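You operate a simulated robot arm through the tools that you are given. There is no shell and no other tool. Be economical: measure what you need, move in short steps, check, and stop when the job is done.

You are at the controls of a simulated robot arm. One attempt, no reset.

## Task
Stop weigher 27, drain it, zero it and set its target to 75 g.

Only the result counts: the job must be done as asked and must still hold three seconds after the hand-in. Knocking over, shifting, dropping, spilling or breaking anything else fails it.

## Robot
A 7-joint arm with a fingered hand on a trunk, on a base that drives. Base frame: it is fixed to the floor where the robot stands at the start and does not move with it; the origin is under the middle of the robot, x ahead of it, y to its left, z up. Readings come in cm, degrees, newtons and seconds.
With the tool pointing down near the work surface it reaches from about 34 to 72 cm from the robot's upright axis, wherever it stands. Its first joint turns from -69.0 to 172.0 degrees. Places, roughly: drain button of the line twenty-nine panel [420, 520, 90]; drain button of the line twenty-seven panel [70, -10, 90]; drain button of the line twenty-six panel [400, 490, 90]; screen of the line twenty-seven panel [60, 0, 120]; start button of the line twenty-nine panel [440, 540, 90]; start button of the line twenty-seven panel [50, 10, 90]; start button of the line twenty-six panel [410, 510, 90]; stop button of the line twenty-nine panel [430, 540, 90]; stop button of the line twenty-seven panel [60, 0, 90]; stop button of the line twenty-six panel [410, 510, 90]; target knob of the line twenty-nine panel [430, 530, 100]; target knob of the line twenty-seven panel [60, 0, 100]; target knob of the line twenty-six panel [400, 500, 100]; weigher 27 [20, 210, 290]; zero button of the line twenty-nine panel [430, 530, 90]; zero button of the line twenty-seven panel [70, 0, 90]. Payload 3.4 kg.
The TCP is the grasp point between the finger pads, 2.5 cm short of the fingertips. In the tool frame z runs along the fingers and y along their closing line. The gripper opens to 8.8 cm. The gripper's body begins 2.9 cm behind the TCP. The gripper is a hand of 4 fingers: y runs from the thumb to the fingers, the wrist lies at [-1.3, -9.7, -16.2] in the tool frame.
Orientation is that of the tool frame in the base frame, as a unit quaternion [x, y, z, w]. With the fingers straight down and the wrist toward the robot, the tool's x, y and z point along [0, 1, 0], [1, 0, 0] and [0, 0, -1] of the base frame.

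## Interface
- The arm moves only by the tool drive_tool. Its argument "motion" is a list of rows, each a list of 2 entries, a list of its own where there are three numbers: the shift along the base's x, y, z in cm, then the turn, a rotation vector about the base's x, y, z in degrees. In form: [[[x, y, z], [ax, ay, az]], ...]. A call has 1 to 10 rows; each row is the pose to reach, as a shift and turn from the pose commanded when the call began. Rows are played at 5 a second. More than 5 cm and 8.6 degrees between two rows, and nothing of the call is played. A pose out of reach is approached as far as the arm can. The call stops where the force on the tool passes 40 N (or 10 N more than at its start, if that is more) or the arm is blocked; 0.2 s more then pass. In this call time passes only in rows, and 0.2 s behind the last. It gives the time, the measured TCP pose, the force on the tool (base axes), the opening and the grip force at its end, in the units of the frame above (readings bear some noise), with the torque about the TCP (base axes, N m) and any sound that the robot's microphone picked up, and new pictures: "pictures" is both (left out), scene, wrist or none.
- Cameras (640 x 400 px; columns grow to the right, rows downward): "scene" is now at [14.06, -0.75, 144.65]; the picture's right is [-0.07, -1.00, -0.00], its down [-0.56, 0.04, -0.83] and it looks along [0.83, -0.05, -0.56] (base axes); focal length 290 px, centre (320, 200). "wrist" rides on the gripper at [6.4, -8.3, -9.8] in the tool frame; the picture's right is [-0.62, 0.37, -0.69], its down [-0.71, -0.63, 0.30] and it looks along [-0.32, 0.68, 0.65] (tool axes); focal length 265 px, centre (320, 200). There is no depth. A picture from a camera that has moved, and an enlarged one, comes with that camera's place and axes in the base frame and with its lens.
- slide_trunk(by): slides the trunk up (or, below 0, down) by that many cm; the arm and the scene camera ride with it, the base frame stays. It gives what a move gives, with no picture.
- roll_base(legs): drives the robot by 1 to 6 legs, each [ahead, left, turn to the left] in cm, cm and degrees, along the robot's own axes; the way and the turn of a leg run together, so that a leg with both is an arc; at most 150 cm and 180 degrees a leg. The arm and the cameras ride along, it lands a little off, and it stops where it bumps. It gives what a move gives, and a new picture of the scene camera.
- finger_targets(index, middle, ring, thumb_bend, thumb_turn): sets how far each is bent, from 0 (flat) to 1 (curled in); at 0.3 the hand is open as for a grip, at 0.7 the pads meet at the TCP. One left out holds its place. A second passes; each finger stops where it meets its share of the squeeze, and holds until it gets a number again. It is the only way to open and close the hand. It gives what a move gives, with no picture; readings hold the bend of each and the force on the fingers (four entries, about 0 where the hand has none), thumb and palm. thumb_turn goes from beside the hand (0) to across from the fingers (1), as for a grip.
- aim_head(pan, tilt): turns the head with the scene camera to pan (to the left, within 86 degrees either way) and tilt (down, from -29 to 69), counted from straight ahead of the robot. It gives what a move gives, and a new picture of the scene camera.
- enlarge(camera, box): a new picture of the part [left, top, right, bottom] of that camera's present view, enlarged. No time passes.
- sign_off(): hands the job in; it is judged then, once.

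Go step by step. Nothing tells you exact positions but the pictures and the camera data: compare them with the known pose of the tool, close in by small moves and look again before you grip or let go. The budget is 120 turns and 260 pictures, counting those below and the enlarged ones. Unless the task says otherwise, let go and move clear before handing in, and close with one line.

The tools are called after "Request:" by a JSON object that holds its "name" and its "arguments". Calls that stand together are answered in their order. drive_tool: Moves the arm, as the interface text tells. Its arguments: {"type":"object","properties":{"motion":{"type":"array","items":{"type":"array"}},"pictures":{"type":"string","enum":["both","scene","wrist","none"]}},"required":["motion"]} The other tools are called the same way: slide_trunk (by) slides the trunk up or down; finger_targets (index, middle, ring, thumb_bend, thumb_turn) moves the fingers one by one; roll_base (legs) drives the base; aim_head (pan, tilt) turns the head that bears the scene camera; enlarge (camera, box) takes an enlarged picture of a part of a camera's view; sign_off () hands the job in.

At the start:

```text
t: 0.0
ee_pos: [53.32, -12.52, 114.89]
orientation: [0.708, 0.706, 0.001, 0.001]
force: [-0.4, 0.6, -0.7]
ft_torque: [0.04, -0.02, 0.02]
width: 8.75
grasp_force: 0.1
shape: jaw
bend: [0.3, 0.3, 0.3, 0.3, 0.98]
finger forces: [0.1, 0.1, 0.1, 0.1, 0.0, 0.0]
trunk travel left (down, up): [-75.0, 9.0]
robot x, y, heading: [-0.03, -0.32, 0.2]
head pan, tilt: [-3.8, 34.2]
```

scene: 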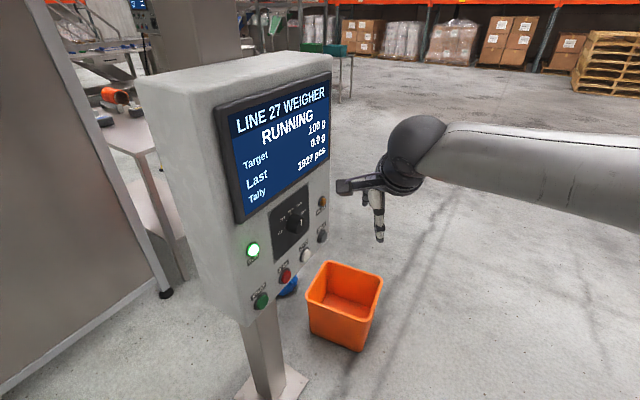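
wrist: 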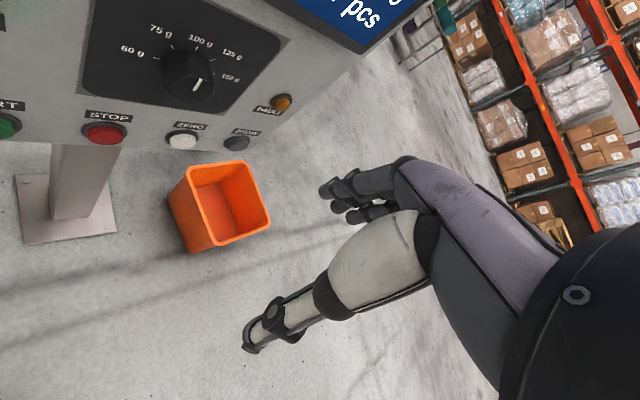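

I see the line 27 panel ahead, with the target knob and a row of buttons (start, stop, zero, drain). I'll enlarge both views to read the labels.

Request:
{"name": "enlarge", "arguments": {"camera": "scene", "box": [220, 70, 350, 320]}}

Request:
{"name": "enlarge", "arguments": {"camera": "wrist", "box": [0, 0, 320, 200]}}

Request:
{"name": "aim_head", "arguments": {"pan": 80, "tilt": -20}}

```text
1.60 times, centred on (285, 195) of scene
camera zoom: at [14.06, -0.75, 144.65], right [-0.07, -1.0, 0.0], down [-0.56, 0.04, -0.83], along [0.83, -0.05, -0.56], focal length 465 px, centre (376, 208)
```

zoom: 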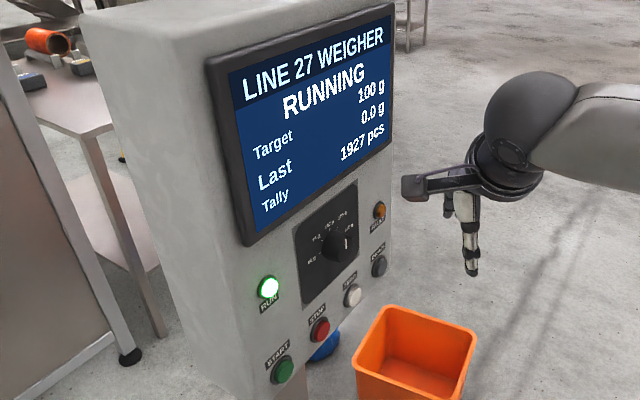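

```text
2.00 times, centred on (160, 100) of wrist
camera zoom: at [45.01, -6.02, 124.74], right [0.37, -0.62, 0.69], down [-0.63, -0.71, -0.31], along [0.68, -0.33, -0.65], focal length 531 px, centre (640, 400)
```

zoom: 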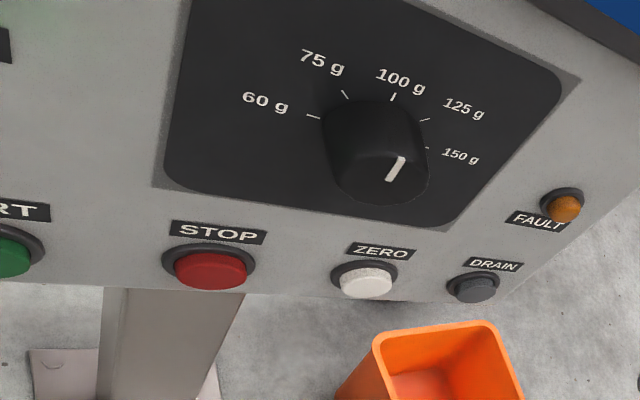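

```text
t: 1.6
ee_pos: [53.42, -12.56, 115.06]
orientation: [0.708, 0.707, 0.001, 0.001]
force: [0.8, -0.1, 0.1]
ft_torque: [-0.02, 0.02, 0.0]
width: 8.77
grasp_force: 0.0
shape: jaw
bend: [0.3, 0.3, 0.3, 0.3, 0.98]
finger forces: [0.1, 0.0, 0.1, 0.1, 0.1, 0.0]
trunk travel left (down, up): [-75.0, 9.0]
robot x, y, heading: [0.03, -0.04, -0.1]
head pan, tilt: [80.0, -20.0]
camera scene: at [6.55, 7.32, 153.06], right [0.98, -0.17, 0.0], down [0.06, 0.34, -0.94], along [0.16, 0.93, 0.34], focal length 290 px, centre (320, 200)
```

scene: 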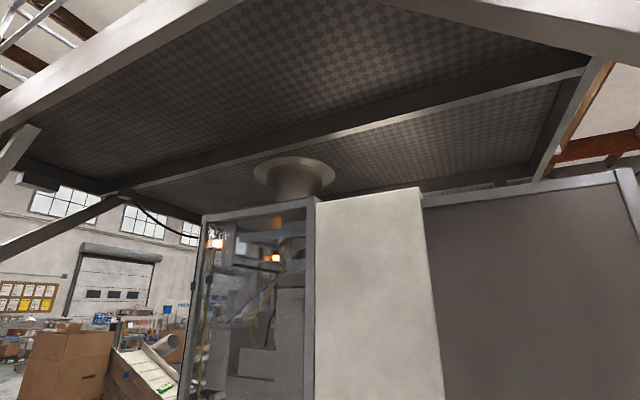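

The knob points to 100 g, and the panel faces me obliquely with STOP around (62, 5, 90). I'll check what lies under the weigher, then look at the panel straight on.

Request:
{"name": "aim_head", "arguments": {"pan": 80, "tilt": 20}}

Request:
{"name": "aim_head", "arguments": {"pan": -5, "tilt": 38}}

Request:
{"name": "enlarge", "arguments": {"camera": "scene", "box": [230, 130, 350, 290]}}

```text
t: 2.6
ee_pos: [53.37, -12.48, 114.97]
orientation: [0.707, 0.707, 0.0, 0.0]
force: [0.9, 0.3, 0.1]
ft_torque: [0.02, -0.01, 0.03]
width: 8.76
grasp_force: 0.0
shape: jaw
bend: [0.3, 0.3, 0.3, 0.3, 0.98]
finger forces: [0.0, 0.0, 0.0, 0.1, 0.1, 0.1]
trunk travel left (down, up): [-75.0, 9.0]
robot x, y, heading: [0.18, -0.27, -0.2]
head pan, tilt: [80.0, 20.0]
camera scene: at [6.84, 9.0, 146.92], right [0.98, -0.17, 0.0], down [-0.06, -0.34, -0.94], along [0.16, 0.93, -0.34], focal length 290 px, centre (320, 200)
```

scene: 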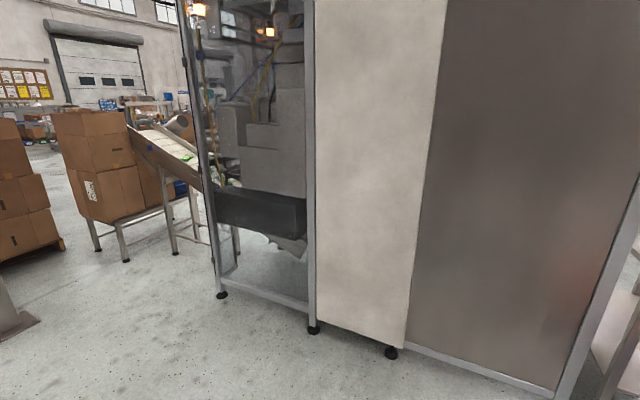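

```text
t: 4.2
ee_pos: [53.32, -12.56, 115.04]
orientation: [0.707, 0.707, 0.001, 0.001]
force: [-0.2, -0.5, 0.9]
ft_torque: [0.03, -0.02, -0.03]
width: 8.78
grasp_force: 0.0
shape: jaw
bend: [0.3, 0.3, 0.3, 0.3, 0.98]
finger forces: [0.0, 0.1, 0.0, 0.0, 0.0, 0.0]
trunk travel left (down, up): [-75.0, 9.0]
robot x, y, heading: [0.23, -0.13, -0.1]
head pan, tilt: [-5.0, 38.0]
camera scene: at [13.82, -0.91, 144.07], right [-0.09, -1.0, 0.0], down [-0.61, 0.05, -0.79], along [0.79, -0.07, -0.62], focal length 290 px, centre (320, 200)
```

scene: 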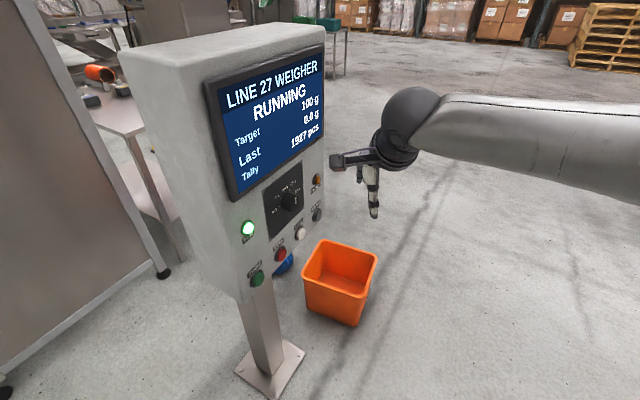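

```text
2.50 times, centred on (290, 210) of scene
camera zoom: at [13.82, -0.91, 144.07], right [-0.09, -1.0, 0.0], down [-0.61, 0.05, -0.79], along [0.79, -0.07, -0.62], focal length 726 px, centre (395, 175)
```

zoom: 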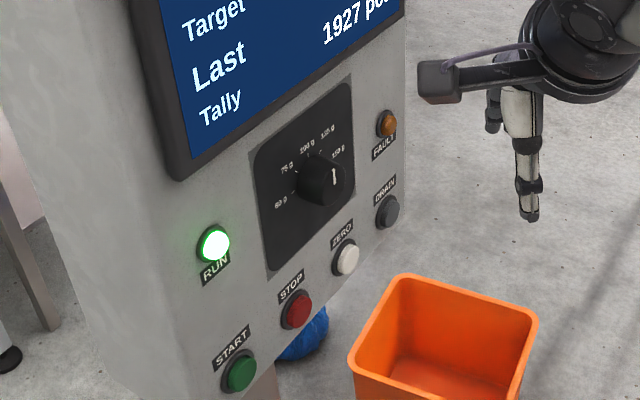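

The buttons sit in a row about 8.4 cm apart at z≈89.5, and the panel's outward normal is about (-0.6, -0.8). I'll look right for obstacles and then drive to face it squarely.

Request:
{"name": "aim_head", "arguments": {"pan": -70, "tilt": 45}}

Request:
{"name": "drive_tool", "arguments": {"motion": [[[-3, 0, 0], [0, 0, 0]], [[-6, 0, 0], [0, 0, 0]], [[-10, 0, 0], [0, 0, 0]]], "pictures": "none"}}

```text
t: 5.6
ee_pos: [53.49, -12.53, 114.95]
orientation: [0.708, 0.706, 0.001, 0.001]
force: [-0.1, 0.2, 0.9]
ft_torque: [-0.02, -0.02, 0.01]
width: 8.78
grasp_force: 0.1
shape: jaw
bend: [0.3, 0.3, 0.3, 0.3, 0.98]
finger forces: [0.0, 0.0, 0.0, 0.1, 0.0, 0.0]
trunk travel left (down, up): [-75.0, 9.0]
robot x, y, heading: [0.15, 0.32, -0.2]
head pan, tilt: [-70.0, 45.0]
camera scene: at [8.01, -7.81, 143.04], right [-0.94, -0.34, 0.0], down [-0.24, 0.66, -0.71], along [0.24, -0.66, -0.71], focal length 290 px, centre (320, 200)
```

scene: 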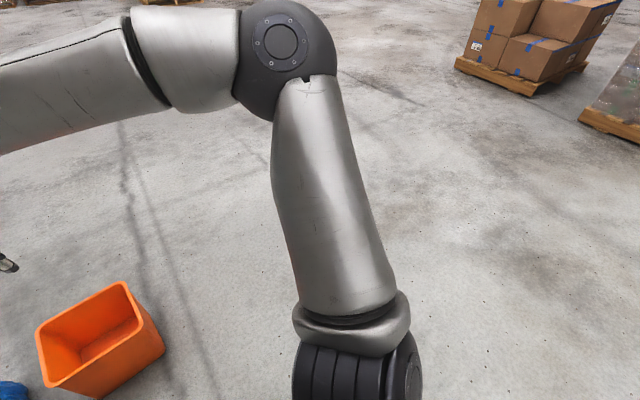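

```text
t: 6.4
ee_pos: [43.34, -12.72, 115.23]
orientation: [0.708, 0.707, 0.002, 0.0]
force: [-0.9, 0.6, -0.1]
ft_torque: [0.04, -0.01, -0.03]
width: 8.75
grasp_force: 0.0
shape: jaw
bend: [0.3, 0.3, 0.3, 0.3, 0.98]
finger forces: [0.0, 0.1, 0.1, 0.0, 0.1, 0.1]
trunk travel left (down, up): [-75.0, 9.0]
robot x, y, heading: [-0.17, -0.01, 0.1]
head pan, tilt: [-70.0, 45.0]
```

The floor to the right is clear; the orange bin is out near (112, -17). I'll drive sideways, forward and turn to face the panel.

Request:
{"name": "roll_base", "arguments": {"legs": [[0, -54, 0], [23, 0, 0], [0, 0, 53.4]]}}

Request:
{"name": "aim_head", "arguments": {"pan": 0, "tilt": 32}}

```text
t: 13.3
ee_pos: [59.55, -27.27, 115.14]
orientation: [0.314, 0.949, 0.001, 0.0]
force: [0.4, 0.9, -0.6]
ft_torque: [0.02, 0.01, -0.04]
width: 8.76
grasp_force: 0.0
shape: jaw
bend: [0.3, 0.3, 0.3, 0.3, 0.98]
finger forces: [0.0, 0.0, 0.0, 0.0, 0.1, 0.1]
trunk travel left (down, up): [-75.0, 9.0]
robot x, y, heading: [23.42, -54.69, 53.4]
head pan, tilt: [-70.0, 45.0]
camera scene: at [34.5, -53.16, 143.04], right [-0.29, -0.96, 0.0], down [-0.68, 0.2, -0.71], along [0.68, -0.2, -0.71], focal length 290 px, centre (320, 200)
```

scene: 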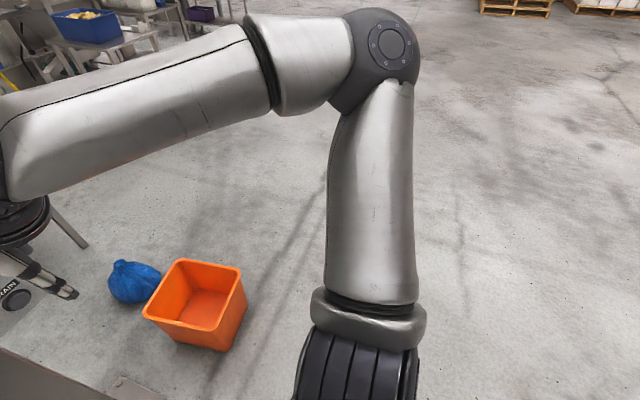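

```text
t: 14.7
ee_pos: [59.53, -27.24, 115.26]
orientation: [0.314, 0.949, 0.001, 0.0]
force: [0.2, -0.2, 0.8]
ft_torque: [-0.02, 0.03, 0.01]
width: 8.74
grasp_force: 0.0
shape: jaw
bend: [0.3, 0.3, 0.3, 0.3, 0.98]
finger forces: [0.0, 0.0, 0.0, 0.1, 0.0, 0.0]
trunk travel left (down, up): [-75.0, 9.0]
robot x, y, heading: [23.47, -54.82, 53.1]
head pan, tilt: [0.0, 32.0]
camera scene: at [32.05, -43.66, 144.99], right [0.8, -0.6, 0.0], down [-0.32, -0.43, -0.85], along [0.51, 0.68, -0.53], focal length 290 px, centre (320, 200)
```

scene: 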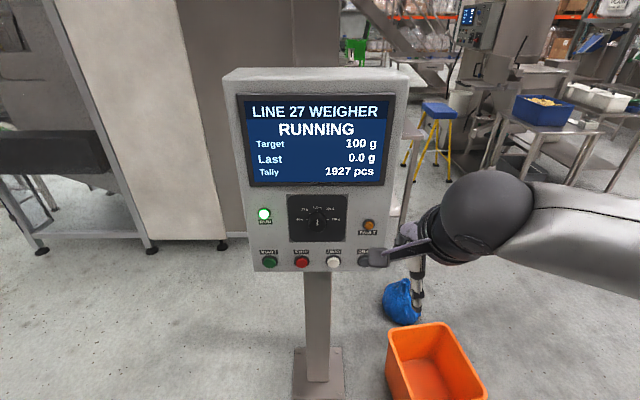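

The view is now square to the panel, whose plane is about 27 cm ahead of the TCP. I'll form a pinch-point with middle finger and thumb, and swing the tool to point horizontally at the panel.

Request:
{"name": "finger_targets", "arguments": {"index": 1, "middle": 0.7, "ring": 1, "thumb_bend": 0.7, "thumb_turn": 1}}

Request:
{"name": "drive_tool", "arguments": {"motion": [[[0.5, 0.7, -1], [6.7, -5, 0]], [[1, 1.4, -2], [13.4, -10, 0]], [[1.5, 2.1, -3], [20.1, -15, 0]], [[2, 2.8, -4], [26.8, -20.1, 0]], [[2.5, 3.5, -5], [33.5, -25.1, 0]], [[3, 4.2, -6], [40.2, -30.1, 0]], [[3.5, 4.9, -7], [46.9, -35.2, 0]], [[4, 5.5, -8], [53.6, -40.2, 0]], [[4.5, 6.2, -9], [60.3, -45.2, 0]]], "pictures": "both"}}

```text
t: 15.7
ee_pos: [59.46, -27.15, 115.23]
orientation: [0.314, 0.949, 0.001, 0.0]
force: [-0.4, 0.7, 0.6]
ft_torque: [-0.04, -0.03, -0.01]
width: 3.65
grasp_force: 0.0
shape: fingers
bend: [1.0, 0.7, 1.0, 0.7, 1.0]
finger forces: [0.0, 0.0, 0.0, 0.0, 0.0, 0.0]
trunk travel left (down, up): [-75.0, 9.0]
robot x, y, heading: [23.53, -54.9, 53.1]
head pan, tilt: [0.0, 32.0]
```

```text
t: 17.7
ee_pos: [58.21, -17.67, 107.35]
orientation: [0.256, 0.749, 0.576, 0.204]
force: [-0.2, -0.3, 0.6]
ft_torque: [-0.02, 0.01, -0.06]
width: 3.66
grasp_force: 0.0
shape: fingers
bend: [1.0, 0.7, 1.0, 0.7, 1.0]
finger forces: [0.0, 0.1, 0.0, 0.1, 0.0, 0.0]
out of reach, approached as far as the arm can: row 6, 7, 8, 9
trunk travel left (down, up): [-75.0, 9.0]
robot x, y, heading: [23.54, -54.73, 53.4]
head pan, tilt: [0.0, 32.0]
camera scene: at [31.6, -43.19, 144.98], right [0.8, -0.6, 0.0], down [-0.31, -0.43, -0.85], along [0.51, 0.68, -0.53], focal length 290 px, centre (320, 200)
camera wrist: at [45.9, -22.72, 101.63], right [0.13, -0.83, 0.54], down [0.65, -0.34, -0.68], along [0.75, 0.44, 0.5], focal length 265 px, centre (320, 200)
```

scene: 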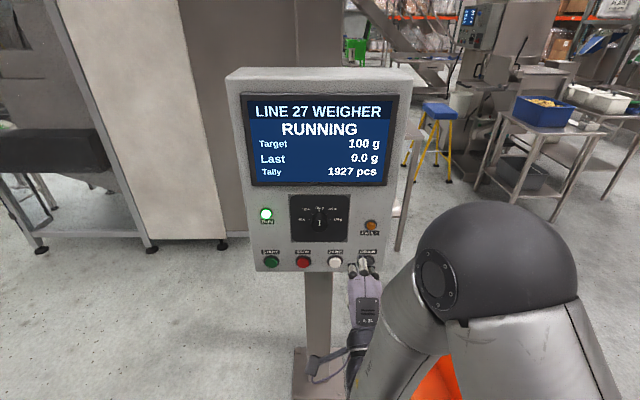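
wrist: 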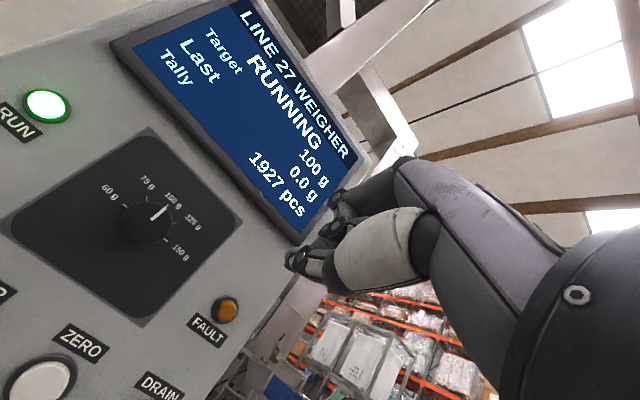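

The tool is 15° short of horizontal; the wrist was limited with the elbow so high. I'll lower the trunk so the forearm lies flatter, then finish the turn.

Request:
{"name": "slide_trunk", "arguments": {"by": -25}}

Request:
{"name": "drive_tool", "arguments": {"motion": [[[0, 0, 3], [3, -2.2, 0]], [[0, 0, 6], [6, -4.5, 0]], [[0, 0, 9], [9, -6.7, 0]], [[0, 0, 12], [11.6, -8.7, 0]]], "pictures": "both"}}

```text
t: 20.3
ee_pos: [58.37, -17.9, 82.46]
orientation: [0.257, 0.749, 0.576, 0.203]
force: [-0.1, -0.1, -0.6]
ft_torque: [0.01, 0.01, -0.02]
width: 3.66
grasp_force: 0.0
shape: fingers
bend: [1.0, 0.7, 1.0, 0.7, 1.0]
finger forces: [0.0, 0.0, 0.1, 0.1, 0.0, 0.0]
trunk travel left (down, up): [-50.0, 34.0]
robot x, y, heading: [23.66, -54.78, 53.2]
head pan, tilt: [0.0, 32.0]
```

```text
t: 21.3
ee_pos: [58.74, -17.9, 94.46]
orientation: [0.232, 0.669, 0.666, 0.233]
force: [0.5, 0.0, 0.2]
ft_torque: [-0.01, -0.01, -0.03]
width: 3.61
grasp_force: 0.1
shape: fingers
bend: [1.0, 0.7, 1.0, 0.7, 1.0]
finger forces: [0.1, 0.1, 0.1, 0.0, 0.0, 0.0]
trunk travel left (down, up): [-50.0, 34.0]
robot x, y, heading: [23.53, -54.93, 53.7]
head pan, tilt: [0.0, 32.0]
camera scene: at [32.01, -43.68, 119.99], right [0.8, -0.6, 0.0], down [-0.32, -0.43, -0.85], along [0.51, 0.68, -0.53], focal length 290 px, centre (320, 200)
camera wrist: at [47.41, -21.63, 86.02], right [0.06, -0.93, 0.37], down [0.75, -0.21, -0.63], along [0.66, 0.32, 0.68], focal length 265 px, centre (320, 200)
```

scene: 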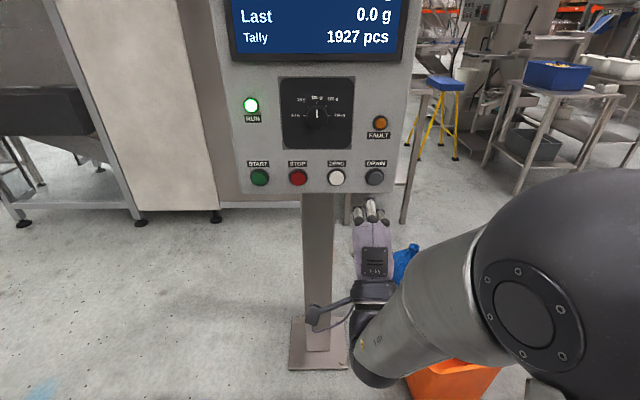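
wrist: 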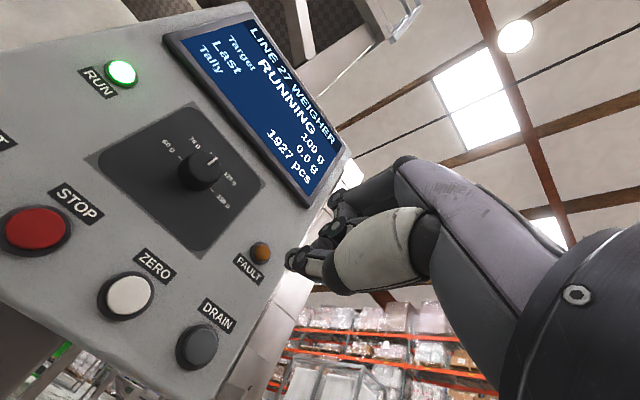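

The tool now points horizontally at the panel. I'll zoom in to locate the fingertip relative to the buttons.

Request:
{"name": "enlarge", "arguments": {"camera": "scene", "box": [230, 70, 430, 260]}}

Request:
{"name": "enlarge", "arguments": {"camera": "wrist", "box": [260, 140, 460, 300]}}

```text
2.11 times, centred on (330, 165) of scene
camera zoom: at [32.01, -43.68, 119.99], right [0.8, -0.6, 0.0], down [-0.32, -0.43, -0.85], along [0.51, 0.68, -0.53], focal length 611 px, centre (299, 274)
```

zoom: 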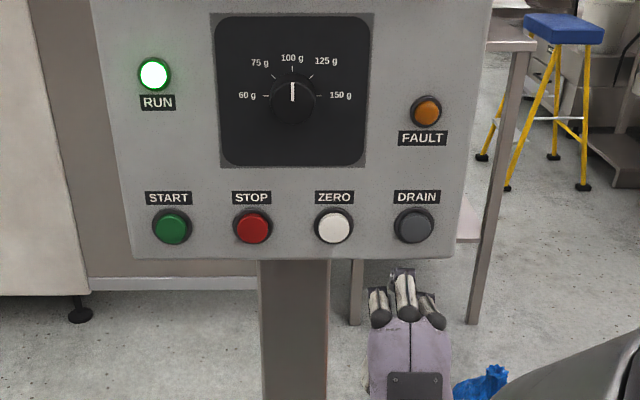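

```text
2.50 times, centred on (360, 220) of wrist
camera zoom: at [47.41, -21.63, 86.02], right [0.06, -0.93, 0.37], down [0.75, -0.21, -0.63], along [0.66, 0.32, 0.68], focal length 664 px, centre (220, 150)
```

zoom: 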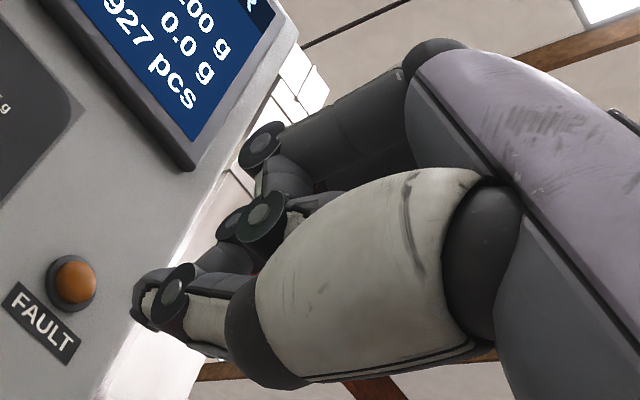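

The dial has 45° between marks and the knob is at 100 g. I'll point with a straightened middle finger for a cleaner contact, and look.

Request:
{"name": "finger_targets", "arguments": {"middle": 0.15, "thumb_bend": 1}}

Request:
{"name": "enlarge", "arguments": {"camera": "scene", "box": [230, 70, 430, 260]}}

Request:
{"name": "enlarge", "arguments": {"camera": "wrist", "box": [0, 0, 640, 400]}}

```text
t: 22.3
ee_pos: [58.6, -17.87, 94.4]
orientation: [0.232, 0.67, 0.666, 0.233]
force: [-0.3, -0.7, 0.4]
ft_torque: [-0.03, 0.02, 0.02]
width: 2.48
grasp_force: 0.1
shape: fingers
bend: [1.0, 0.15, 1.0, 0.92, 1.0]
finger forces: [0.0, 0.1, 0.0, 0.2, 0.1, 0.1]
trunk travel left (down, up): [-50.0, 34.0]
robot x, y, heading: [23.45, -54.37, 53.4]
head pan, tilt: [0.0, 32.0]
```

```text
2.11 times, centred on (330, 165) of scene
camera zoom: at [32.04, -43.65, 119.99], right [0.8, -0.6, 0.0], down [-0.32, -0.43, -0.85], along [0.51, 0.68, -0.53], focal length 611 px, centre (299, 274)
```

zoom: 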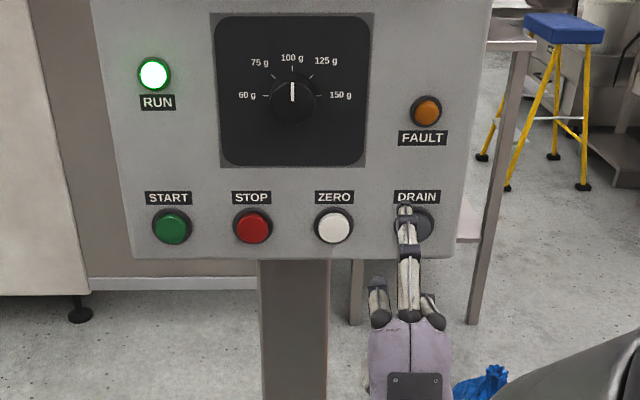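

```text
1.00 times, centred on (320, 200) of wrist (not enlarged: the box is as wide or as high as the picture)
camera zoom: at [47.44, -21.62, 85.97], right [0.06, -0.93, 0.37], down [0.75, -0.21, -0.63], along [0.66, 0.32, 0.68], focal length 265 px, centre (320, 200)
```

zoom: 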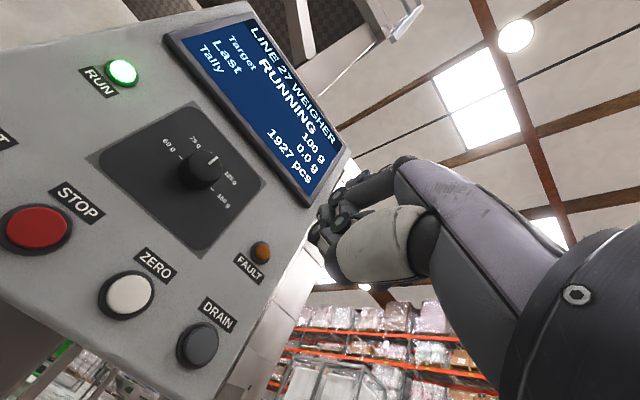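

The straight middle finger's tip is about at z≈99, 2 cm right of the TCP. I'll shift left 13 cm and down 9 cm to line up with STOP, still clear of the panel.

Request:
{"name": "drive_tool", "arguments": {"motion": [[[-3.5, 2.6, -3], [0, 0, 0]], [[-7, 5.2, -6], [0, 0, 0]], [[-10.5, 7.9, -9], [0, 0, 0]], [[-8.7, 10.3, -9], [0, 0, 0]], [[-6.9, 12.7, -9], [0, 0, 0]]], "pictures": "both"}}

Request:
{"name": "enlarge", "arguments": {"camera": "scene", "box": [230, 70, 430, 260]}}

```text
refused: row 1 steps farther than a row can; nothing moved
```

```text
2.11 times, centred on (330, 165) of scene
camera zoom: at [32.04, -43.65, 119.99], right [0.8, -0.6, 0.0], down [-0.32, -0.43, -0.85], along [0.51, 0.68, -0.53], focal length 611 px, centre (299, 274)
```

zoom: 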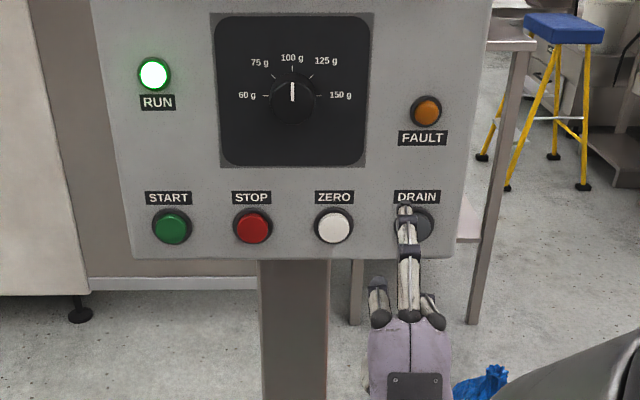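

The first row was too long a step, so nothing moved; I'll repeat it in smaller steps.

Request:
{"name": "drive_tool", "arguments": {"motion": [[[-2.6, 2, -2.2], [0, 0, 0]], [[-5.2, 4, -4.5], [0, 0, 0]], [[-7.9, 6, -6.7], [0, 0, 0]], [[-10.5, 7.9, -9], [0, 0, 0]], [[-8.7, 10.3, -9], [0, 0, 0]], [[-6.9, 12.7, -9], [0, 0, 0]]], "pictures": "wrist"}}

Request:
{"name": "enlarge", "arguments": {"camera": "scene", "box": [230, 70, 430, 260]}}

```text
t: 23.7
ee_pos: [52.37, -5.25, 85.55]
orientation: [0.242, 0.668, 0.665, 0.231]
force: [0.5, 0.7, 0.0]
ft_torque: [0.02, -0.02, -0.02]
width: 2.49
grasp_force: 0.0
shape: fingers
bend: [1.0, 0.15, 1.0, 0.92, 1.0]
finger forces: [0.1, 0.0, 0.0, 0.0, 0.0, 0.0]
out of reach, approached as far as the arm can: row 4
trunk travel left (down, up): [-50.0, 34.0]
robot x, y, heading: [23.56, -54.67, 53.4]
head pan, tilt: [0.0, 32.0]
camera wrist: at [41.0, -8.72, 77.36], right [0.05, -0.93, 0.37], down [0.74, -0.21, -0.64], along [0.68, 0.3, 0.67], focal length 265 px, centre (320, 200)
```

wrist: 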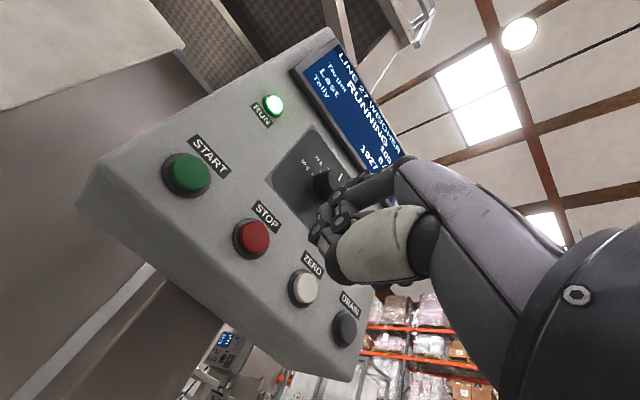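

```text
2.11 times, centred on (330, 165) of scene
camera zoom: at [32.05, -43.61, 119.98], right [0.8, -0.6, 0.0], down [-0.32, -0.43, -0.85], along [0.51, 0.68, -0.53], focal length 611 px, centre (299, 274)
```

zoom: 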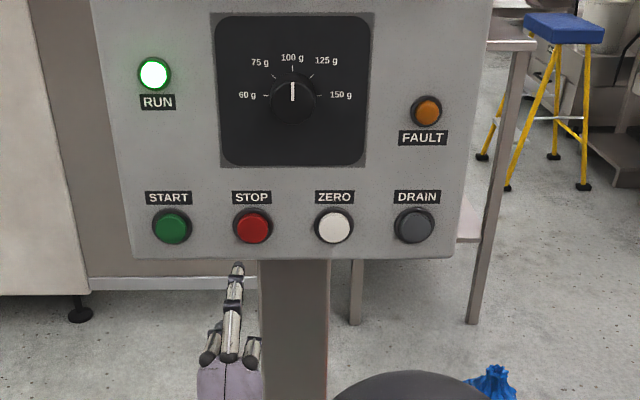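

The tip is about 8 cm short of STOP and aligned to within a cm. I'll nudge right 0.7 cm and advance 5 cm, then look.

Request:
{"name": "drive_tool", "arguments": {"motion": [[[1.2, 0.4, 0], [0, 0, 0]], [[2.4, 2, 0], [0, 0, 0]], [[3.6, 3.6, 0], [0, 0, 0]]], "pictures": "none"}}

Request:
{"name": "enlarge", "arguments": {"camera": "scene", "box": [230, 70, 430, 260]}}

Request:
{"name": "enlarge", "arguments": {"camera": "wrist", "box": [200, 100, 440, 320]}}

```text
t: 24.5
ee_pos: [55.27, -1.65, 85.29]
orientation: [0.233, 0.67, 0.665, 0.233]
force: [-0.4, -0.9, -0.2]
ft_torque: [0.01, 0.01, 0.01]
width: 2.51
grasp_force: 0.1
shape: fingers
bend: [1.0, 0.15, 1.0, 0.92, 1.0]
finger forces: [0.1, 0.0, 0.0, 0.1, 0.0, 0.1]
trunk travel left (down, up): [-50.0, 34.0]
robot x, y, heading: [23.77, -54.23, 53.5]
head pan, tilt: [0.0, 32.0]
```

```text
2.11 times, centred on (330, 165) of scene
camera zoom: at [32.05, -43.62, 119.98], right [0.8, -0.6, 0.0], down [-0.32, -0.43, -0.85], along [0.51, 0.68, -0.53], focal length 611 px, centre (299, 274)
```

zoom: 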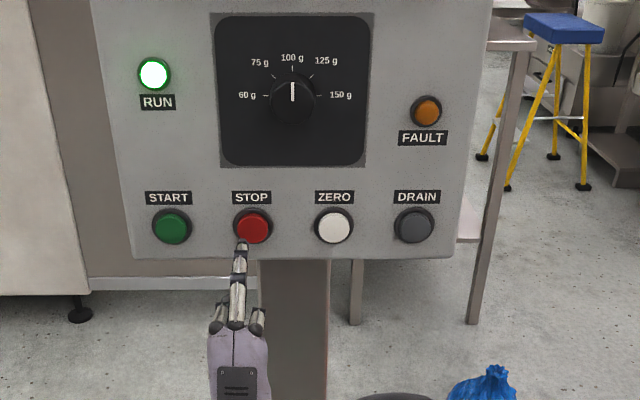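

```text
1.82 times, centred on (320, 210) of wrist
camera zoom: at [44.03, -5.27, 76.91], right [0.06, -0.93, 0.37], down [0.75, -0.21, -0.63], along [0.66, 0.31, 0.68], focal length 483 px, centre (320, 182)
```

zoom: 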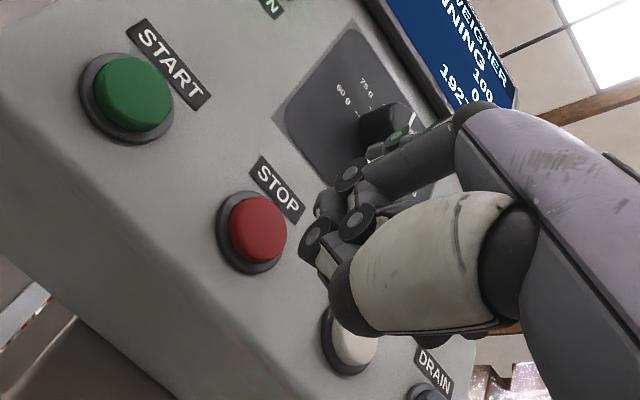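

The tip sits just below-left of STOP, roughly 2–3 cm away. I'll correct right 0.8 cm and creep forward.

Request:
{"name": "drive_tool", "arguments": {"motion": [[[0.9, 0, 0], [0, 0, 0]], [[1.5, 0.7, 0], [0, 0, 0]], [[1.8, 1.1, 0], [0, 0, 0]]], "pictures": "none"}}

Request:
{"name": "enlarge", "arguments": {"camera": "scene", "box": [230, 70, 430, 260]}}

```text
t: 25.3
ee_pos: [56.83, -0.42, 85.35]
orientation: [0.231, 0.67, 0.666, 0.232]
force: [0.1, -0.2, -0.3]
ft_torque: [0.03, 0.0, -0.01]
width: 2.48
grasp_force: 0.0
shape: fingers
bend: [1.0, 0.15, 1.0, 0.92, 1.0]
finger forces: [0.0, 0.1, 0.0, 0.1, 0.0, 0.0]
trunk travel left (down, up): [-50.0, 34.0]
robot x, y, heading: [23.68, -54.84, 53.2]
head pan, tilt: [0.0, 32.0]
```

```text
2.11 times, centred on (330, 165) of scene
camera zoom: at [32.04, -43.64, 119.99], right [0.8, -0.6, 0.0], down [-0.32, -0.43, -0.85], along [0.51, 0.68, -0.53], focal length 611 px, centre (299, 274)
```

zoom: 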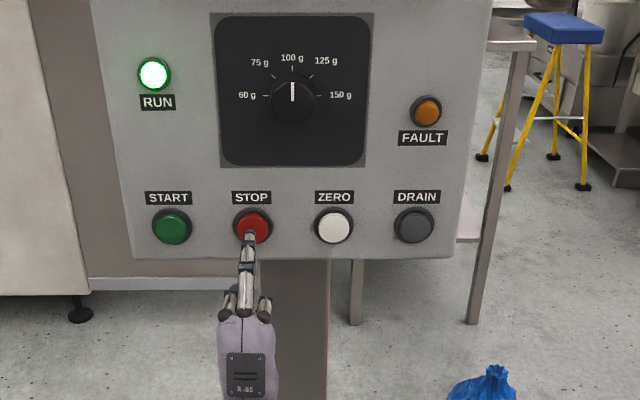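

Well aligned now. Creeping forward another 1.5 cm to feel contact.

Request:
{"name": "drive_tool", "arguments": {"motion": [[[0.3, 0.4, 0], [0, 0, 0]], [[0.6, 0.8, 0], [0, 0, 0]], [[0.9, 1.2, 0], [0, 0, 0]]], "pictures": "scene"}}

Request:
{"name": "enlarge", "arguments": {"camera": "scene", "box": [230, 70, 430, 260]}}

```text
t: 26.1
ee_pos: [57.85, 0.63, 85.35]
orientation: [0.231, 0.67, 0.666, 0.232]
force: [-0.7, 0.3, 1.6]
ft_torque: [-0.02, -0.02, 0.0]
width: 2.5
grasp_force: 0.1
shape: fingers
bend: [1.0, 0.15, 1.0, 0.92, 1.0]
finger forces: [0.0, 0.0, 0.0, 0.1, 0.1, 0.0]
trunk travel left (down, up): [-50.0, 34.0]
robot x, y, heading: [23.45, -54.46, 53.5]
head pan, tilt: [0.0, 32.0]
camera scene: at [32.04, -43.64, 119.99], right [0.8, -0.6, 0.0], down [-0.32, -0.43, -0.85], along [0.51, 0.68, -0.53], focal length 290 px, centre (320, 200)
```

scene: 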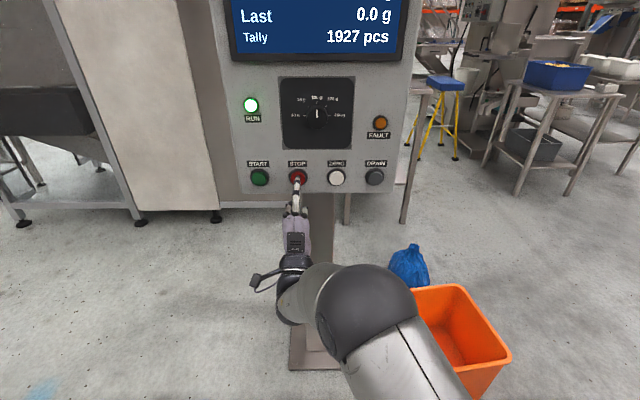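

```text
2.11 times, centred on (330, 165) of scene
camera zoom: at [32.04, -43.64, 119.99], right [0.8, -0.6, 0.0], down [-0.32, -0.43, -0.85], along [0.51, 0.68, -0.53], focal length 611 px, centre (299, 274)
```

zoom: 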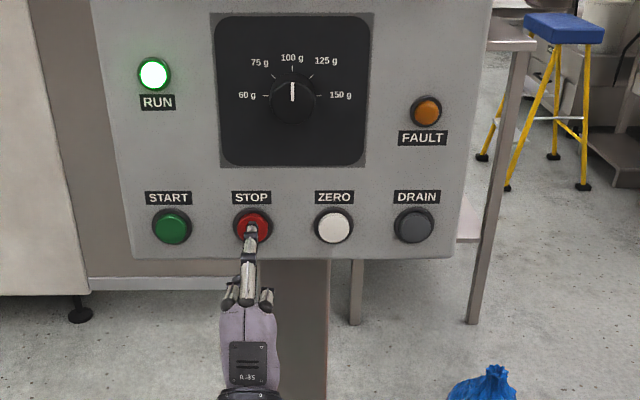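

Still on target and nearly touching. Continuing forward in small steps.

Request:
{"name": "drive_tool", "arguments": {"motion": [[[0.3, 0.4, -0.2], [0, 0, 0]], [[0.6, 0.8, -0.4], [0, 0, 0]], [[0.9, 1.2, -0.4], [0, 0, 0]]], "pictures": "none"}}

Request:
{"name": "enlarge", "arguments": {"camera": "scene", "box": [230, 70, 430, 260]}}

```text
t: 26.9
ee_pos: [58.73, 1.87, 85.0]
orientation: [0.232, 0.67, 0.666, 0.232]
force: [0.3, -0.3, -0.6]
ft_torque: [0.0, 0.0, 0.01]
width: 2.47
grasp_force: 0.1
shape: fingers
bend: [1.0, 0.15, 1.0, 0.92, 1.0]
finger forces: [0.0, 0.0, 0.0, 0.1, 0.0, 0.0]
trunk travel left (down, up): [-50.0, 34.0]
robot x, y, heading: [23.4, -54.75, 53.5]
head pan, tilt: [0.0, 32.0]
```

```text
2.11 times, centred on (330, 165) of scene
camera zoom: at [32.05, -43.64, 119.99], right [0.8, -0.6, 0.0], down [-0.32, -0.43, -0.85], along [0.51, 0.68, -0.53], focal length 611 px, centre (299, 274)
```

zoom: 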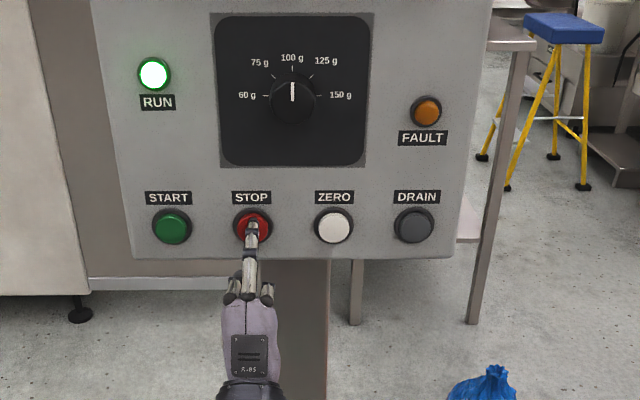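

Request:
{"name": "drive_tool", "arguments": {"motion": [[[0.3, 0.4, -0.2], [0, 0, 0]], [[0.6, 0.8, -0.4], [0, 0, 0]], [[0.9, 1.2, -0.6], [0, 0, 0]], [[1.2, 1.6, -0.6], [0, 0, 0]]], "pictures": "none"}}

Request:
{"name": "enlarge", "arguments": {"camera": "scene", "box": [230, 70, 430, 260]}}

```text
t: 27.9
ee_pos: [59.94, 3.45, 84.42]
orientation: [0.23, 0.67, 0.667, 0.231]
force: [-3.8, -3.0, -1.1]
ft_torque: [0.21, -0.13, -0.03]
width: 2.49
grasp_force: 1.6
shape: fingers
bend: [1.0, 0.15, 1.0, 0.92, 1.0]
finger forces: [0.0, 4.3, 0.0, 0.0, 0.0, 0.0]
trunk travel left (down, up): [-50.0, 34.0]
robot x, y, heading: [23.42, -54.61, 53.5]
head pan, tilt: [0.0, 32.0]
heard: click
```

```text
2.11 times, centred on (330, 165) of scene
camera zoom: at [31.99, -43.71, 119.99], right [0.8, -0.6, 0.0], down [-0.32, -0.43, -0.85], along [0.51, 0.68, -0.53], focal length 611 px, centre (299, 274)
```

zoom: 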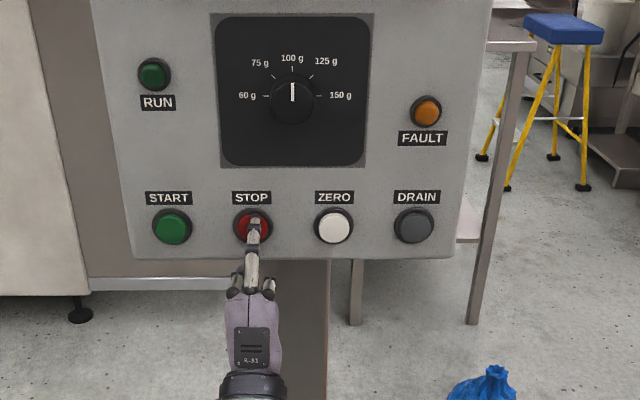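

A click, and the RUN light went out: stopped. I'll back off, aim the head so the screen is visible, and move over to DRAIN.

Request:
{"name": "drive_tool", "arguments": {"motion": [[[-1.5, -2, 0], [0, 0, 0]], [[-3, -4, 0], [0, 0, 0]], [[0.4, -6.5, 0], [0, 0, 0]], [[3.8, -9.1, 0], [0, 0, 0]], [[7.2, -11.6, 0], [0, 0, 0]], [[10.6, -14.2, 0], [0, 0, 0]]], "pictures": "none"}}

Request:
{"name": "aim_head", "arguments": {"pan": 0, "tilt": 20}}

Request:
{"name": "enlarge", "arguments": {"camera": "scene", "box": [230, 130, 430, 320]}}

```text
t: 29.3
ee_pos: [66.08, -6.96, 84.68]
orientation: [0.246, 0.666, 0.659, 0.247]
force: [-0.2, 0.1, -0.3]
ft_torque: [0.02, -0.01, -0.02]
width: 2.48
grasp_force: 0.0
shape: fingers
bend: [1.0, 0.15, 1.0, 0.92, 1.0]
finger forces: [0.0, 0.0, 0.0, 0.1, 0.1, 0.0]
out of reach, approached as far as the arm can: row 5, 6
trunk travel left (down, up): [-50.0, 34.0]
robot x, y, heading: [23.56, -54.53, 53.5]
head pan, tilt: [0.0, 32.0]
```

```text
t: 30.0
ee_pos: [65.95, -6.95, 84.71]
orientation: [0.246, 0.667, 0.659, 0.246]
force: [0.7, -0.8, -0.3]
ft_torque: [0.01, 0.01, 0.01]
width: 2.51
grasp_force: 0.0
shape: fingers
bend: [1.0, 0.15, 1.0, 0.92, 1.0]
finger forces: [0.1, 0.1, 0.1, 0.0, 0.1, 0.0]
trunk travel left (down, up): [-50.0, 34.0]
robot x, y, heading: [23.63, -54.47, 53.4]
head pan, tilt: [0.0, 20.0]
camera scene: at [32.25, -43.36, 121.9], right [0.8, -0.6, 0.0], down [-0.2, -0.28, -0.94], along [0.56, 0.75, -0.34], focal length 290 px, centre (320, 200)
```

scene: 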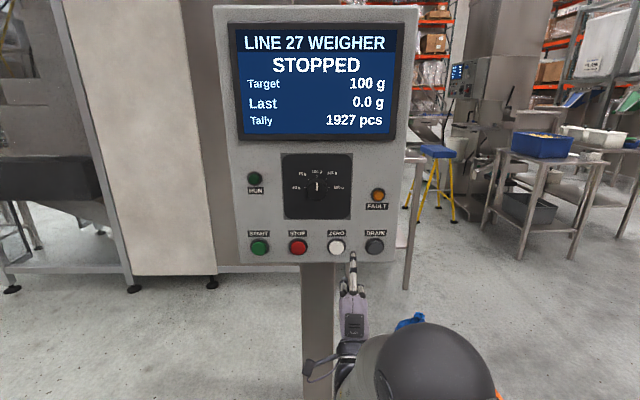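

```text
2.11 times, centred on (330, 225) of scene
camera zoom: at [32.25, -43.36, 121.9], right [0.8, -0.6, 0.0], down [-0.2, -0.28, -0.94], along [0.56, 0.75, -0.34], focal length 611 px, centre (299, 147)
```

zoom: 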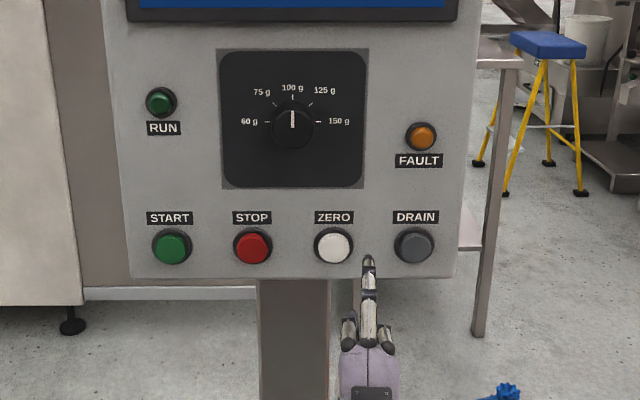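

STOPPED is shown. The arm ran short of its rightward target, so I'll move slightly forward and then right again.

Request:
{"name": "drive_tool", "arguments": {"motion": [[[1.6, 0.4, 0], [0, 0, 0]], [[3.2, -0.8, 0], [0, 0, 0]], [[4.8, -2, 0], [0, 0, 0]], [[5.6, -2.6, 0], [0, 0, 0]]], "pictures": "none"}}

Request:
{"name": "enlarge", "arguments": {"camera": "scene", "box": [230, 130, 430, 320]}}

```text
t: 31.0
ee_pos: [66.93, -5.73, 85.19]
orientation: [0.246, 0.666, 0.659, 0.247]
force: [0.0, -0.8, -0.2]
ft_torque: [-0.03, 0.04, -0.02]
width: 2.52
grasp_force: 0.1
shape: fingers
bend: [1.0, 0.15, 1.0, 0.92, 1.0]
finger forces: [0.1, 0.0, 0.0, 0.0, 0.0, 0.1]
out of reach, approached as far as the arm can: row 1, 2, 3, 4
trunk travel left (down, up): [-50.0, 34.0]
robot x, y, heading: [23.33, -54.31, 53.5]
head pan, tilt: [0.0, 20.0]
```

```text
2.11 times, centred on (330, 225) of scene
camera zoom: at [32.25, -43.37, 121.91], right [0.8, -0.6, 0.0], down [-0.2, -0.27, -0.94], along [0.56, 0.75, -0.34], focal length 611 px, centre (299, 147)
```

zoom: 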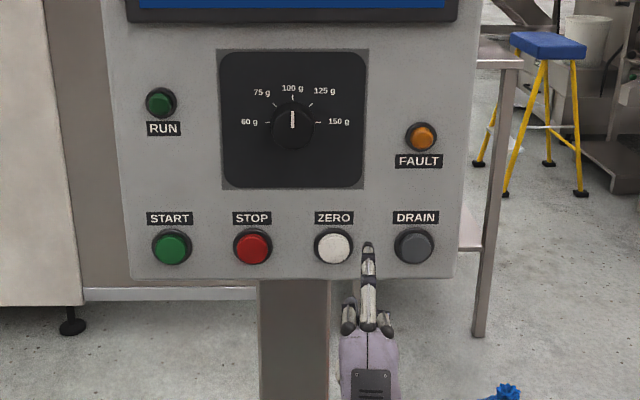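

The arm is limited on its right side here, so I'll retract slightly and shift the base 9 cm to the right.

Request:
{"name": "drive_tool", "arguments": {"motion": [[[-1.2, -1.6, 0], [0, 0, 0]]], "pictures": "none"}}

Request:
{"name": "roll_base", "arguments": {"legs": [[0, -9, 0]]}}

Request:
{"name": "enlarge", "arguments": {"camera": "scene", "box": [230, 130, 430, 320]}}

```text
t: 31.4
ee_pos: [64.34, -6.38, 85.61]
orientation: [0.237, 0.669, 0.664, 0.237]
force: [-0.1, 0.8, -0.8]
ft_torque: [0.04, 0.0, 0.02]
width: 2.53
grasp_force: 0.0
shape: fingers
bend: [1.0, 0.15, 1.0, 0.92, 1.0]
finger forces: [0.0, 0.0, 0.1, 0.1, 0.0, 0.1]
out of reach, approached as far as the arm can: row 1
trunk travel left (down, up): [-50.0, 34.0]
robot x, y, heading: [23.58, -54.4, 53.4]
head pan, tilt: [0.0, 20.0]
```

```text
t: 32.5
ee_pos: [71.48, -11.8, 85.5]
orientation: [0.236, 0.669, 0.665, 0.236]
force: [0.2, 0.2, 0.2]
ft_torque: [-0.01, 0.01, 0.01]
width: 2.48
grasp_force: 0.1
shape: fingers
bend: [1.0, 0.15, 1.0, 0.92, 1.0]
finger forces: [0.0, 0.0, 0.0, 0.0, 0.1, 0.0]
trunk travel left (down, up): [-50.0, 34.0]
robot x, y, heading: [30.65, -60.16, 53.8]
head pan, tilt: [0.0, 20.0]
camera scene: at [39.53, -48.75, 121.91], right [0.8, -0.6, 0.0], down [-0.2, -0.27, -0.94], along [0.56, 0.76, -0.34], focal length 290 px, centre (320, 200)
```

scene: 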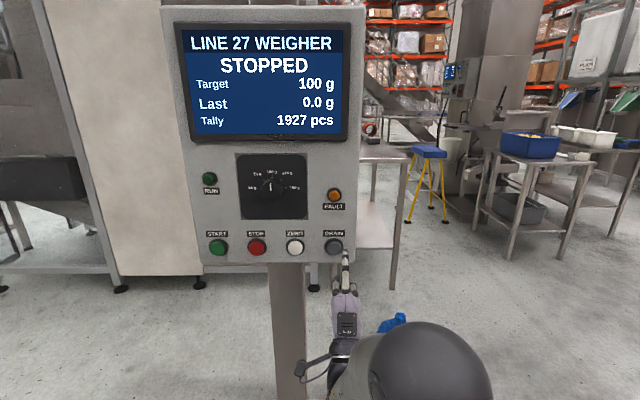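

```text
2.11 times, centred on (330, 225) of scene
camera zoom: at [39.53, -48.75, 121.91], right [0.8, -0.6, 0.0], down [-0.2, -0.27, -0.94], along [0.56, 0.76, -0.34], focal length 611 px, centre (299, 147)
```

zoom: 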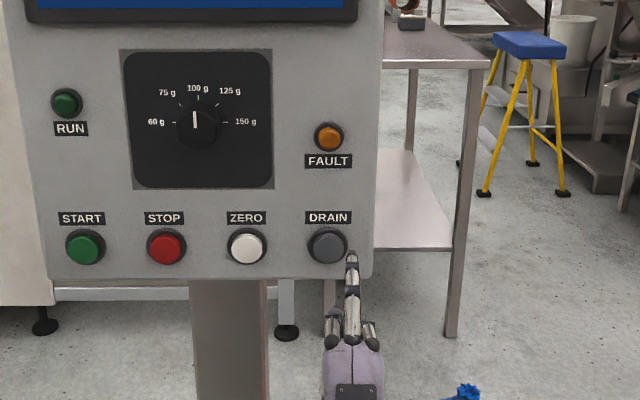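

The fingertip is now 5 cm short of DRAIN and a bit right of it. I'll shift left and advance 3.5 cm, then check.

Request:
{"name": "drive_tool", "arguments": {"motion": [[[0.4, 1.9, -0.5], [0, 0, 0]], [[0.82, 3.76, -0.9], [0, 0, 0]]], "pictures": "none"}}

Request:
{"name": "enlarge", "arguments": {"camera": "scene", "box": [230, 130, 430, 320]}}

```text
t: 33.1
ee_pos: [72.26, -7.85, 84.54]
orientation: [0.237, 0.669, 0.664, 0.237]
force: [0.6, 0.3, 0.4]
ft_torque: [0.03, 0.01, -0.02]
width: 2.5
grasp_force: 0.1
shape: fingers
bend: [1.0, 0.15, 1.0, 0.92, 1.0]
finger forces: [0.1, 0.1, 0.0, 0.1, 0.1, 0.0]
trunk travel left (down, up): [-50.0, 34.0]
robot x, y, heading: [30.83, -59.98, 53.6]
head pan, tilt: [0.0, 20.0]
```

```text
2.11 times, centred on (330, 225) of scene
camera zoom: at [39.46, -48.67, 121.9], right [0.8, -0.59, 0.0], down [-0.2, -0.28, -0.94], along [0.56, 0.76, -0.34], focal length 611 px, centre (299, 147)
```

zoom: 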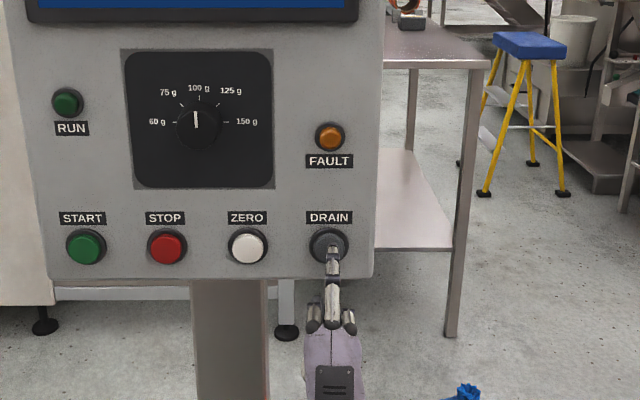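

Lined up with DRAIN. Pressing in small steps.

Request:
{"name": "drive_tool", "arguments": {"motion": [[[0.2, 0.5, 0], [0, 0, 0]], [[0.5, 0.9, 0], [0, 0, 0]], [[0.8, 1.3, 0], [0, 0, 0]], [[1.0, 1.6, 0], [0, 0, 0]]], "pictures": "none"}}

Request:
{"name": "enlarge", "arguments": {"camera": "scene", "box": [120, 0, 440, 300]}}

```text
t: 34.1
ee_pos: [73.35, -6.35, 84.6]
orientation: [0.236, 0.669, 0.664, 0.236]
force: [-1.5, -3.1, -1.4]
ft_torque: [0.23, -0.11, -0.04]
width: 2.51
grasp_force: 1.6
shape: fingers
bend: [1.0, 0.15, 1.0, 0.92, 1.0]
finger forces: [0.0, 3.5, 0.0, 0.0, 0.0, 0.0]
trunk travel left (down, up): [-50.0, 34.0]
robot x, y, heading: [30.72, -60.62, 53.6]
head pan, tilt: [0.0, 20.0]
heard: click
```

```text
1.33 times, centred on (280, 150) of scene
camera zoom: at [39.42, -48.75, 121.91], right [0.8, -0.59, 0.0], down [-0.2, -0.27, -0.94], along [0.56, 0.76, -0.34], focal length 387 px, centre (373, 267)
```

zoom: 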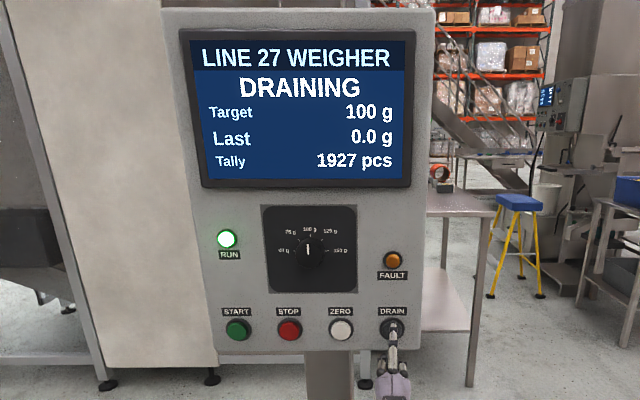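

DRAINING is shown. I'll release the button and check that it runs on by itself.

Request:
{"name": "drive_tool", "arguments": {"motion": [[[-0.9, -1.2, 0], [0, 0, 0]], [[-1.8, -2.4, 0], [0, 0, 0]]], "pictures": "scene"}}

```text
t: 34.7
ee_pos: [71.5, -8.72, 84.7]
orientation: [0.236, 0.669, 0.664, 0.236]
force: [0.0, 0.5, -0.1]
ft_torque: [0.02, 0.0, -0.01]
width: 2.5
grasp_force: 0.0
shape: fingers
bend: [1.0, 0.15, 1.0, 0.92, 1.0]
finger forces: [0.1, 0.1, 0.0, 0.1, 0.1, 0.0]
trunk travel left (down, up): [-50.0, 34.0]
robot x, y, heading: [30.85, -59.88, 53.3]
head pan, tilt: [0.0, 20.0]
camera scene: at [39.44, -48.71, 121.91], right [0.8, -0.59, 0.0], down [-0.2, -0.27, -0.94], along [0.56, 0.76, -0.34], focal length 290 px, centre (320, 200)
```

scene: 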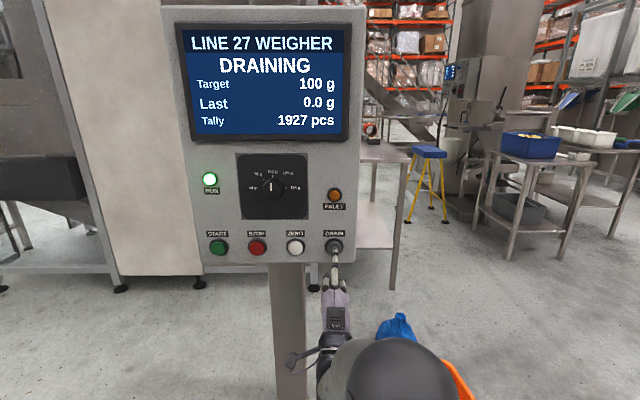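

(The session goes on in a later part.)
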